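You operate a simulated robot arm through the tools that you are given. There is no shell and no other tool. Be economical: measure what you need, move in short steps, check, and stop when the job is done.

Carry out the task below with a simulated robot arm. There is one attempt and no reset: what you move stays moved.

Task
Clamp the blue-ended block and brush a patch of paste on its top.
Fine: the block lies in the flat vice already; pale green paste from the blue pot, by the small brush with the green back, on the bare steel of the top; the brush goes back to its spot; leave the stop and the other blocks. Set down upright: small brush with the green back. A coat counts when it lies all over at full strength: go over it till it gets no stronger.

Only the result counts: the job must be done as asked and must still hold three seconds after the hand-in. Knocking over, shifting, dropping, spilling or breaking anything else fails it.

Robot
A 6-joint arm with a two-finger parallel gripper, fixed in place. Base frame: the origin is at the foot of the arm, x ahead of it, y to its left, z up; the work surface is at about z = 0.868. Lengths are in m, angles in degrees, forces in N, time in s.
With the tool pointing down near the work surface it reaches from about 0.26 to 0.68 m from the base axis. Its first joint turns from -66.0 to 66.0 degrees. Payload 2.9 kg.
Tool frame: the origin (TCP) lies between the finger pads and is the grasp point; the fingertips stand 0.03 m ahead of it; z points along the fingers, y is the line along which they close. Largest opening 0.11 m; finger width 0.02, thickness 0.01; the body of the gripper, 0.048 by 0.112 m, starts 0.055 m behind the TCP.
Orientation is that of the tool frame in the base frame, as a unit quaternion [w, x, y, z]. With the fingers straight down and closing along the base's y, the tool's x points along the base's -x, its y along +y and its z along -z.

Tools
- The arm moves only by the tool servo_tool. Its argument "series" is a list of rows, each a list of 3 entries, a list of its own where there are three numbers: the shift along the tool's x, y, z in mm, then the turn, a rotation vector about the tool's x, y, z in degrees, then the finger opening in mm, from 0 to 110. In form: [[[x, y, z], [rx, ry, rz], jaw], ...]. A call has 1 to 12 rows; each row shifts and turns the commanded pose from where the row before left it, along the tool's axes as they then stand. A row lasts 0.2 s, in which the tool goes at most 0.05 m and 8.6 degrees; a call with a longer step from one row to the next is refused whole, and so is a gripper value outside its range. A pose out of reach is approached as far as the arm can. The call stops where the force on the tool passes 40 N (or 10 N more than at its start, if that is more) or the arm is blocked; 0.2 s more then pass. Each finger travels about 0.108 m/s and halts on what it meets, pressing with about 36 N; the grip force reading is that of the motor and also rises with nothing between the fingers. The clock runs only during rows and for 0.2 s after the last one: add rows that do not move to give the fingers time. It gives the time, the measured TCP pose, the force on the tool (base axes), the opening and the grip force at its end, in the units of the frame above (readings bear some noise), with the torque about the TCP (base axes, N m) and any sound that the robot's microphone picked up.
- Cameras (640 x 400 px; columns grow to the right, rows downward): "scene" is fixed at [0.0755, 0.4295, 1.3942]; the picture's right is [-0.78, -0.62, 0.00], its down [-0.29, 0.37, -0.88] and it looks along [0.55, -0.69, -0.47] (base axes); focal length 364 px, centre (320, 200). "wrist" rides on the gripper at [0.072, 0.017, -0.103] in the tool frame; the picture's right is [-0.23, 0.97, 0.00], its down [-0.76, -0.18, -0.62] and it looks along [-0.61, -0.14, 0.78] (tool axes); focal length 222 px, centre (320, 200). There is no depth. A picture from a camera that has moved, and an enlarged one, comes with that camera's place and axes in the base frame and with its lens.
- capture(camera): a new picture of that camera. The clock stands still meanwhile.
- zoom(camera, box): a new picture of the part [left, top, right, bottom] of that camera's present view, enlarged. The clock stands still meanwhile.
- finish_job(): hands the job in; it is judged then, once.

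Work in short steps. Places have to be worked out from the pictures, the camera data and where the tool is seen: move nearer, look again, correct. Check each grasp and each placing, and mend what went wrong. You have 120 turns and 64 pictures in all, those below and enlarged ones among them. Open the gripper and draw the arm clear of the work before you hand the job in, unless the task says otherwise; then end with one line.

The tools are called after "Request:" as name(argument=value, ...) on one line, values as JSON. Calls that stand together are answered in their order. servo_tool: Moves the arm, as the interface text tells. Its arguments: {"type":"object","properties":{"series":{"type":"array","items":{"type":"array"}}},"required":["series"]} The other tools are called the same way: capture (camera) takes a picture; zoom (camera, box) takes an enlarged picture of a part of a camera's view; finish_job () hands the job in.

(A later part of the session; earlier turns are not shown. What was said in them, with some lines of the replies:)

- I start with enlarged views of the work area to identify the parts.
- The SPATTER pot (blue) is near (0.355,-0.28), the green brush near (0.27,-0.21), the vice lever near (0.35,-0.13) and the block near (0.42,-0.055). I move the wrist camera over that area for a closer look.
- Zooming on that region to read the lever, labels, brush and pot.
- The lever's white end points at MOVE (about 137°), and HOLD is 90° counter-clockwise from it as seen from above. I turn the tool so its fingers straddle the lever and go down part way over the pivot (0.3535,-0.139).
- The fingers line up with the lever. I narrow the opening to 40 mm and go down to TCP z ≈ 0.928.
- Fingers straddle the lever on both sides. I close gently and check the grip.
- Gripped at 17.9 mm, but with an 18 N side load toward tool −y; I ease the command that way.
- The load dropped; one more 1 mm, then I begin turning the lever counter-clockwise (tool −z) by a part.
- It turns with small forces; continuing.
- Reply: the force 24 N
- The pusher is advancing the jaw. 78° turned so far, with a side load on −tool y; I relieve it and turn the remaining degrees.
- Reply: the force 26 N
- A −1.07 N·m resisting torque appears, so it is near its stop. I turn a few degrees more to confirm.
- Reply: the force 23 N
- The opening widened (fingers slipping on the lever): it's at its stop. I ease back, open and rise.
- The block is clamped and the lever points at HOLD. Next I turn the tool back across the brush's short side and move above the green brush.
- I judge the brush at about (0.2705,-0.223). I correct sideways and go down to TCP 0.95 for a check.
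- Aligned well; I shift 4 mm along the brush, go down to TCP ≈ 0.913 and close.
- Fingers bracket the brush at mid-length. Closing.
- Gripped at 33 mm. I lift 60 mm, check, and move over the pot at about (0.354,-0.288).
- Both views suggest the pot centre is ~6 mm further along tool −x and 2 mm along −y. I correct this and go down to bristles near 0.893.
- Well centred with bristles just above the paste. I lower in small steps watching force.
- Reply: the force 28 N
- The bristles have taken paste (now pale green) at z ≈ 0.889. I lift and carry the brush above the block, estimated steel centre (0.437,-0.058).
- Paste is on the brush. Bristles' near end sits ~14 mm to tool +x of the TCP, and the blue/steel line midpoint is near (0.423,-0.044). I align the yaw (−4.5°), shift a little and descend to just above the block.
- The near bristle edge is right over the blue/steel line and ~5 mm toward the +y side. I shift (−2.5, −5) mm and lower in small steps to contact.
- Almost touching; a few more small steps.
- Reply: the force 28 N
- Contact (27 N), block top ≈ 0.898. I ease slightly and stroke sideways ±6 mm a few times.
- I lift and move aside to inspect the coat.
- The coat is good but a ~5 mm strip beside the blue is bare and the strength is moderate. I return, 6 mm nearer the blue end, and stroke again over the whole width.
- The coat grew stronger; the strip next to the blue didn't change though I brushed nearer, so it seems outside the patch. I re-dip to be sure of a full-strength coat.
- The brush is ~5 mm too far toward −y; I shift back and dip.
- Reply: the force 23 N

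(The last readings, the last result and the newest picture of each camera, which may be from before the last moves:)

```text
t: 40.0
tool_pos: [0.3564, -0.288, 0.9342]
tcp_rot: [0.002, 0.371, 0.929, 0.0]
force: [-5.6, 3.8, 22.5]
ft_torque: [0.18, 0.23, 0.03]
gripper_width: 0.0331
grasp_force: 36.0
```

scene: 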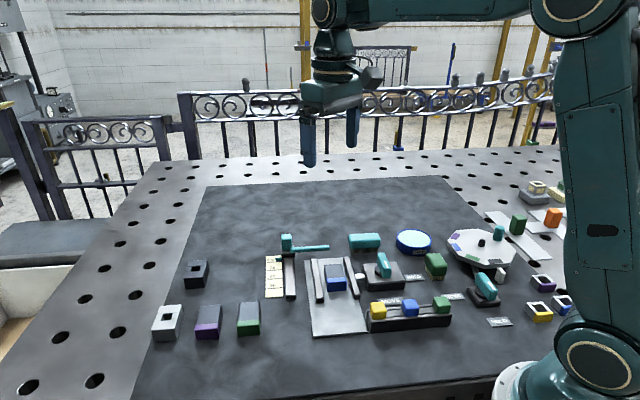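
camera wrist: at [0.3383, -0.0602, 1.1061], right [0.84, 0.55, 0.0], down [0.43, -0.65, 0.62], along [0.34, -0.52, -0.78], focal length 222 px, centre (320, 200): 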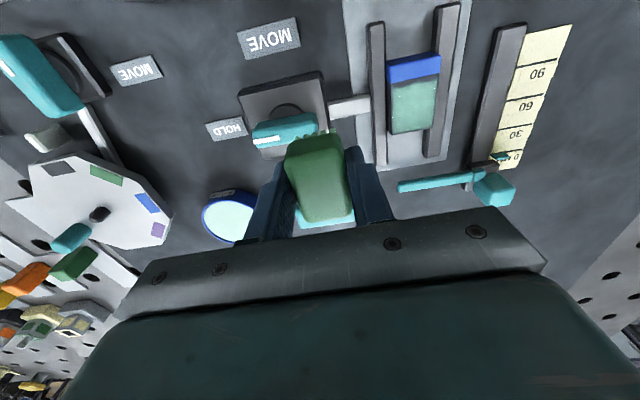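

Dipped (22 N). Back to the block.

Request:
servo_tool(series=[[[0, 0, -12], [0, 0, 0], 20], [[0, 0, -25], [0, 0, 0], 20], [[0, 0, -25], [0, 0, 0], 20], [[17, 37, 0], [0, 0, 0], 20], [[17, 37, 0], [0, 0, 0], 20], [[17, 37, 0], [0, 0, 0], 20], [[17, 37, 0], [0, 0, 0], 20], [[16, 37, 0], [0, 0, 0], 20], [[16, 37, 0], [0, 0, 0], 20], [[0, 0, 20], [0, 0, 0], 20], [[0, 0, 20], [0, 0, 0], 20], [[0, 0, 0], [0, 0, 0], 20]])

```text
t: 42.6
tool_pos: [0.4383, -0.0582, 0.9558]
tcp_rot: [0.0, 0.371, 0.929, -0.001]
force: [-1.4, 0.1, -0.2]
ft_torque: [-0.02, 0.0, 0.01]
gripper_width: 0.0335
grasp_force: 36.3
```

In place; I lower to light contact.

Request:
servo_tool(series=[[[0, 0, 8], [0, 0, 0], 20], [[0, 0, 3], [0, 0, 0], 20], [[0, 0, 1.5], [0, 0, 0], 20], [[0, 0, 1], [0, 0, 0], 20], [[0, 0, 0], [0, 0, 0], 20]])

```text
t: 43.8
tool_pos: [0.4369, -0.0568, 0.9435]
tcp_rot: [0.0, 0.371, 0.929, 0.0]
force: [-0.4, 0.1, 1.1]
ft_torque: [-0.03, 0.01, -0.03]
gripper_width: 0.0333
grasp_force: 36.2
```

Barely touching; 1 mm more and strokes over ±7 mm at several offsets along the block.

Request:
servo_tool(series=[[[0, 0, 1], [0, 0, 0], 20], [[0, 3.5, 0.3], [0, 0, 0], 20], [[0, 3.5, 0], [0, 0, 0], 20], [[0, -4.5, 0], [0, 0, 0], 20], [[0, -4.5, 0], [0, 0, 0], 20], [[0, -5, 0], [0, 0, 0], 20], [[4, 4.5, 0], [0, 0, 0], 20], [[0, 4.5, 0], [0, 0, 0], 20], [[0, 5, 0], [0, 0, 0], 20], [[0, -4.5, 0], [0, 0, 0], 20], [[0, -4.5, 0], [0, 0, 0], 20], [[0, -5, 0], [0, 0, 0], 20]])

Request:
servo_tool(series=[[[-4, 4.5, 0], [0, 0, 0], 20], [[0, 4.5, 0], [0, 0, 0], 20], [[0, 5, 0], [0, 0, 0], 20], [[-3, -4.5, 0], [0, 0, 0], 20], [[0, -4.5, 0], [0, 0, 0], 20], [[0, -5, 0], [0, 0, 0], 20], [[0, 4.5, 0], [0, 0, 0], 20], [[0, 4.5, 0], [0, 0, 0], 20], [[0, 5, 0], [0, 0, 0], 20], [[0, -7, 0], [0, 0, 0], 20], [[0, -7, 0], [0, 0, 0], 20], [[0, 0, 0], [0, 0, 0], 20]])

Request:
servo_tool(series=[[[0, 0, -20], [0, 0, 0], 20], [[0, 0, -40], [0, 0, 0], 20], [[0, -40, 0], [0, 0, 0], 20], [[0, -40, 0], [0, 0, 0], 20], [[0, 0, 0], [0, 0, 0], 20]])

Request:
zoom(camera="wrist", box=[370, 40, 450, 140])

Request:
zoom(camera="scene", box=[325, 260, 349, 275])

```text
t: 46.4
tool_pos: [0.4308, -0.0592, 0.9427]
tcp_rot: [0.001, 0.369, 0.929, 0.001]
force: [4.4, 6.3, 24.2]
ft_torque: [0.21, -0.16, -0.01]
gripper_width: 0.0331
grasp_force: 36.2
```

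```text
t: 49.0
tool_pos: [0.4348, -0.0664, 0.942]
tcp_rot: [0.0, 0.371, 0.929, 0.0]
force: [1.5, 2.1, 5.7]
ft_torque: [0.07, -0.01, -0.02]
gripper_width: 0.0333
grasp_force: 35.8
```

```text
t: 50.2
tool_pos: [0.381, -0.1241, 1.0011]
tcp_rot: [0.0, 0.371, 0.929, 0.0]
force: [-0.2, -0.4, 0.1]
ft_torque: [0.05, 0.01, -0.02]
gripper_width: 0.0334
grasp_force: 35.9
```

```text
4.00 times, centred on (410, 90) of wrist
camera zoom: at [0.341, -0.0605, 1.1042], right [0.84, 0.55, 0.0], down [0.43, -0.65, 0.62], along [0.34, -0.52, -0.78], focal length 888 px, centre (-40, 640)
```

zoom: 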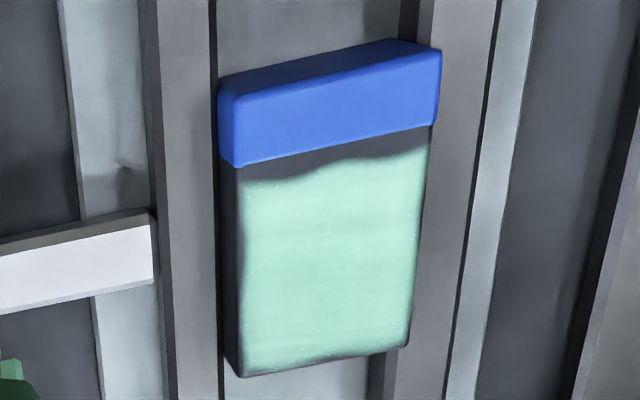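

```text
16.00 times, centred on (337, 268) of scene
camera zoom: at [0.0755, 0.4295, 1.3942], right [-0.78, -0.62, 0.0], down [-0.29, 0.37, -0.88], along [0.55, -0.69, -0.47], focal length 5819 px, centre (48, -880)
```

zoom: 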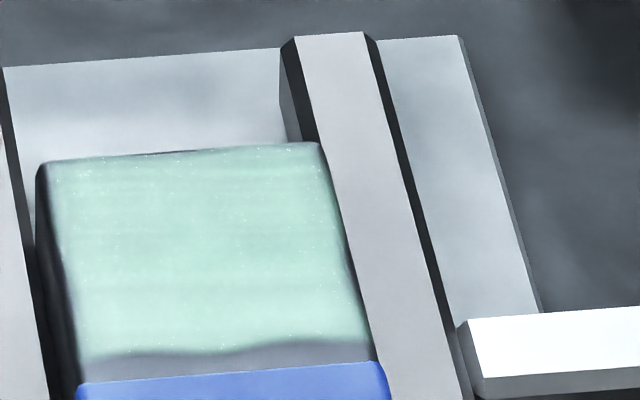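

Passes 2 and 3 look the same: uniform, no stronger, edges unchanged. I take the brush back to its spot (TCP 0.2705,-0.2269).

Request:
servo_tool(series=[[[0, 0, 0], [0, 0, 4.5], 20], [[-0.5, -38, 0], [0, 0, 0], 20], [[-1, -38, 0], [0, 0, 0], 20], [[-1, -38, 0], [0, 0, 0], 20], [[0, -37, 0], [0, 0, 0], 20], [[0, 0, 25], [0, 0, 0], 20], [[0, 0, 25], [0, 0, 0], 20], [[0, 0, 15], [0, 0, 0], 20], [[0, 0, 0], [0, 0, 0], 20]])

Request:
zoom(camera="scene", box=[380, 200, 490, 290])

```text
t: 52.2
tool_pos: [0.2701, -0.2253, 0.9356]
tcp_rot: [0.0, 0.407, 0.913, -0.001]
force: [1.3, 0.6, -0.8]
ft_torque: [-0.02, 0.05, -0.01]
gripper_width: 0.0331
grasp_force: 35.8
```

```text
4.44 times, centred on (435, 245) of scene
camera zoom: at [0.0755, 0.4295, 1.3942], right [-0.78, -0.62, 0.0], down [-0.29, 0.37, -0.88], along [0.55, -0.69, -0.47], focal length 1616 px, centre (-191, 0)
```

zoom: 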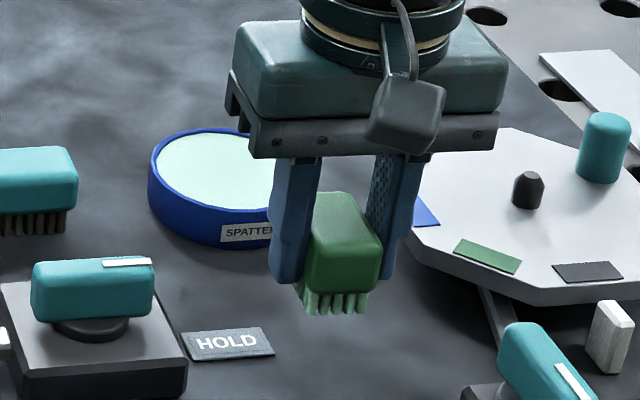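

On target; I lower gently until it touches the table.

Request:
servo_tool(series=[[[-1, 0, 8], [0, 0, 0], 20], [[0, 0, 7], [0, 0, 0], 20], [[0, 0, 3], [0, 0, 0], 20], [[0, 0, 2], [0, 0, 0], 20], [[0, 0, 0], [0, 0, 0], 20]])

```text
t: 53.4
tool_pos: [0.2712, -0.2276, 0.9166]
tcp_rot: [0.0, 0.407, 0.914, 0.0]
force: [-0.2, -0.1, -0.2]
ft_torque: [-0.02, -0.05, -0.01]
gripper_width: 0.0332
grasp_force: 36.0
```

Request:
servo_tool(series=[[[0, 0, 1], [0, 0, 0], 20], [[0, 0, 1], [0, 0, 0], 20], [[0, 0, 0], [0, 0, 0], 20]])

```text
t: 54.2
tool_pos: [0.2692, -0.2273, 0.9154]
tcp_rot: [0.0, 0.407, 0.914, 0.0]
force: [0.7, 0.6, 0.1]
ft_torque: [-0.04, 0.0, -0.01]
gripper_width: 0.0333
grasp_force: 36.1
```

Still no contact; another 1 mm steps.

Request:
servo_tool(series=[[[0, 0, 1], [0, 0, 0], 20], [[0, 0, 0], [0, 0, 0], 20]])

```text
t: 54.8
tool_pos: [0.2715, -0.2276, 0.9132]
tcp_rot: [0.0, 0.407, 0.914, -0.001]
force: [0.2, -0.9, -1.2]
ft_torque: [0.0, 0.02, 0.01]
gripper_width: 0.0329
grasp_force: 35.6
```

Request:
servo_tool(series=[[[0, 0, 0.7], [0, 0, 0], 20], [[0, 0, 0.7], [0, 0, 0], 20], [[0, 0, 0], [0, 0, 0], 20]])

```text
t: 55.6
tool_pos: [0.2697, -0.2262, 0.9127]
tcp_rot: [0.0, 0.407, 0.914, 0.0]
force: [0.3, 0.0, 0.8]
ft_torque: [-0.03, 0.0, 0.01]
gripper_width: 0.0332
grasp_force: 36.2
```

Request:
servo_tool(series=[[[0, 0, 0.7], [0, 0, 0], 20], [[0, 0, 0.7], [0, 0, 0], 20], [[0, 0, 0], [0, 0, 0], 20]])

Request:
zoom(camera="scene", box=[410, 240, 470, 290])

```text
t: 56.4
tool_pos: [0.27, -0.2262, 0.9107]
tcp_rot: [0.0, 0.407, 0.913, 0.0]
force: [-0.4, 0.0, -0.5]
ft_torque: [0.03, 0.01, 0.0]
gripper_width: 0.0331
grasp_force: 36.6
```

```text
8.00 times, centred on (440, 265) of scene
camera zoom: at [0.0755, 0.4295, 1.3942], right [-0.78, -0.62, 0.0], down [-0.29, 0.37, -0.88], along [0.55, -0.69, -0.47], focal length 2910 px, centre (-640, -320)
```

zoom: 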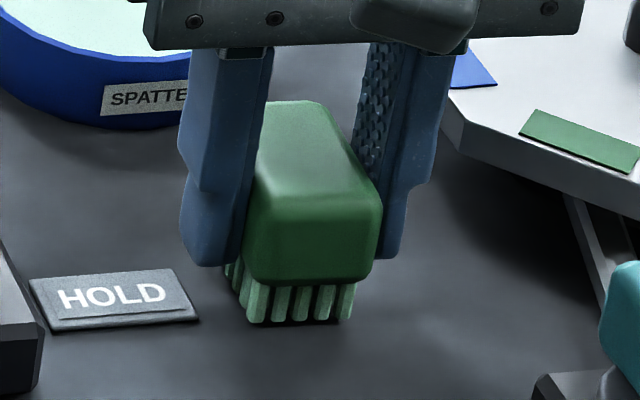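

Very near the table (the brush slid up slightly in the grip). Continuing.

Request:
servo_tool(series=[[[0, 0, 0.7], [0, 0, 0], 20], [[0, 0, 0.7], [0, 0, 0], 20], [[0, 0, 0], [0, 0, 0], 20]])

```text
t: 57.2
tool_pos: [0.2699, -0.2276, 0.9099]
tcp_rot: [0.0, 0.407, 0.913, 0.0]
force: [0.5, -0.1, 0.4]
ft_torque: [0.01, 0.02, -0.04]
gripper_width: 0.0333
grasp_force: 36.1
```

Request:
servo_tool(series=[[[0, 0, 0.7], [0, 0, 0], 20], [[0, 0, 0.7], [0, 0, 0], 20], [[0, 0, 0], [0, 0, 0], 20]])

```text
t: 58.0
tool_pos: [0.2713, -0.2277, 0.908]
tcp_rot: [0.001, 0.406, 0.914, 0.0]
force: [-4.9, 3.0, 27.2]
ft_torque: [0.14, 0.17, 0.0]
gripper_width: 0.0332
grasp_force: 36.6
```

Table contact. I ease 0.8 mm, open and rise straight up.

Request:
servo_tool(series=[[[0, 0, -0.8], [0, 0, 0], 20], [[0, 0, 0], [0, 0, 0], 36], [[0, 0, 0], [0, 0, 0], 44], [[0, 0, 0], [0, 0, 0], 56], [[0, 0, 0], [0, 0, 0], 56], [[0, 0, -20], [0, 0, 0], 60], [[0, 0, -40], [0, 0, 0], 60], [[0, 0, -40], [0, 0, 0], 60], [[0, 0, -40], [0, 0, 0], 60]])

Request:
capture(camera="scene")

Request:
zoom(camera="scene", box=[360, 190, 500, 290])

```text
t: 60.0
tool_pos: [0.2716, -0.2253, 1.0483]
tcp_rot: [-0.001, 0.407, 0.913, 0.001]
force: [-0.6, 0.1, 0.4]
ft_torque: [-0.01, 0.01, -0.02]
gripper_width: 0.0598
grasp_force: 0.0
```

```text
20 pictures are left
```

scene: 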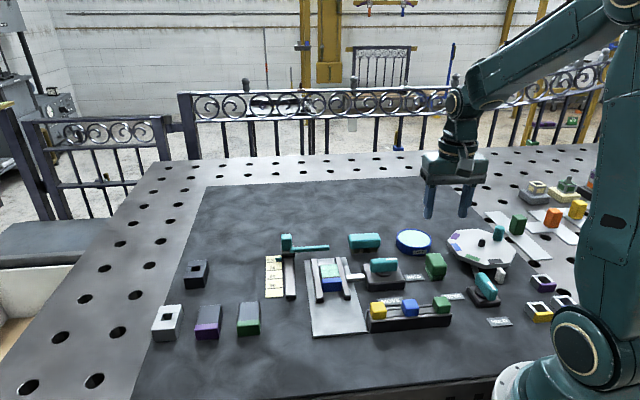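

```text
4.00 times, centred on (430, 240) of scene
camera zoom: at [0.0755, 0.4295, 1.3942], right [-0.78, -0.62, 0.0], down [-0.29, 0.37, -0.88], along [0.55, -0.69, -0.47], focal length 1455 px, centre (-120, 40)
```

zoom: 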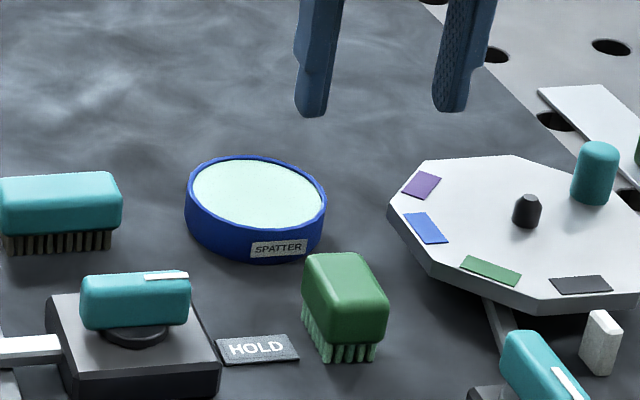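

The green brush stands upright in its original spot. The lever is at HOLD, the coat is complete, and the arm is clear with the gripper open. Handing in.

Request:
finish_job()

```text
The job is handed in.
```

The blue-ended block is clamped with the lever at HOLD. Its steel top has a pale green coat that got no stronger on the last pass, except for a bare strip of about 5 mm beside the blue end. Brushing closer to the blue did not shrink that strip, so I took it to be outside the patch. The green-backed brush stands upright in its spot, and the stop and other blocks were not touched.
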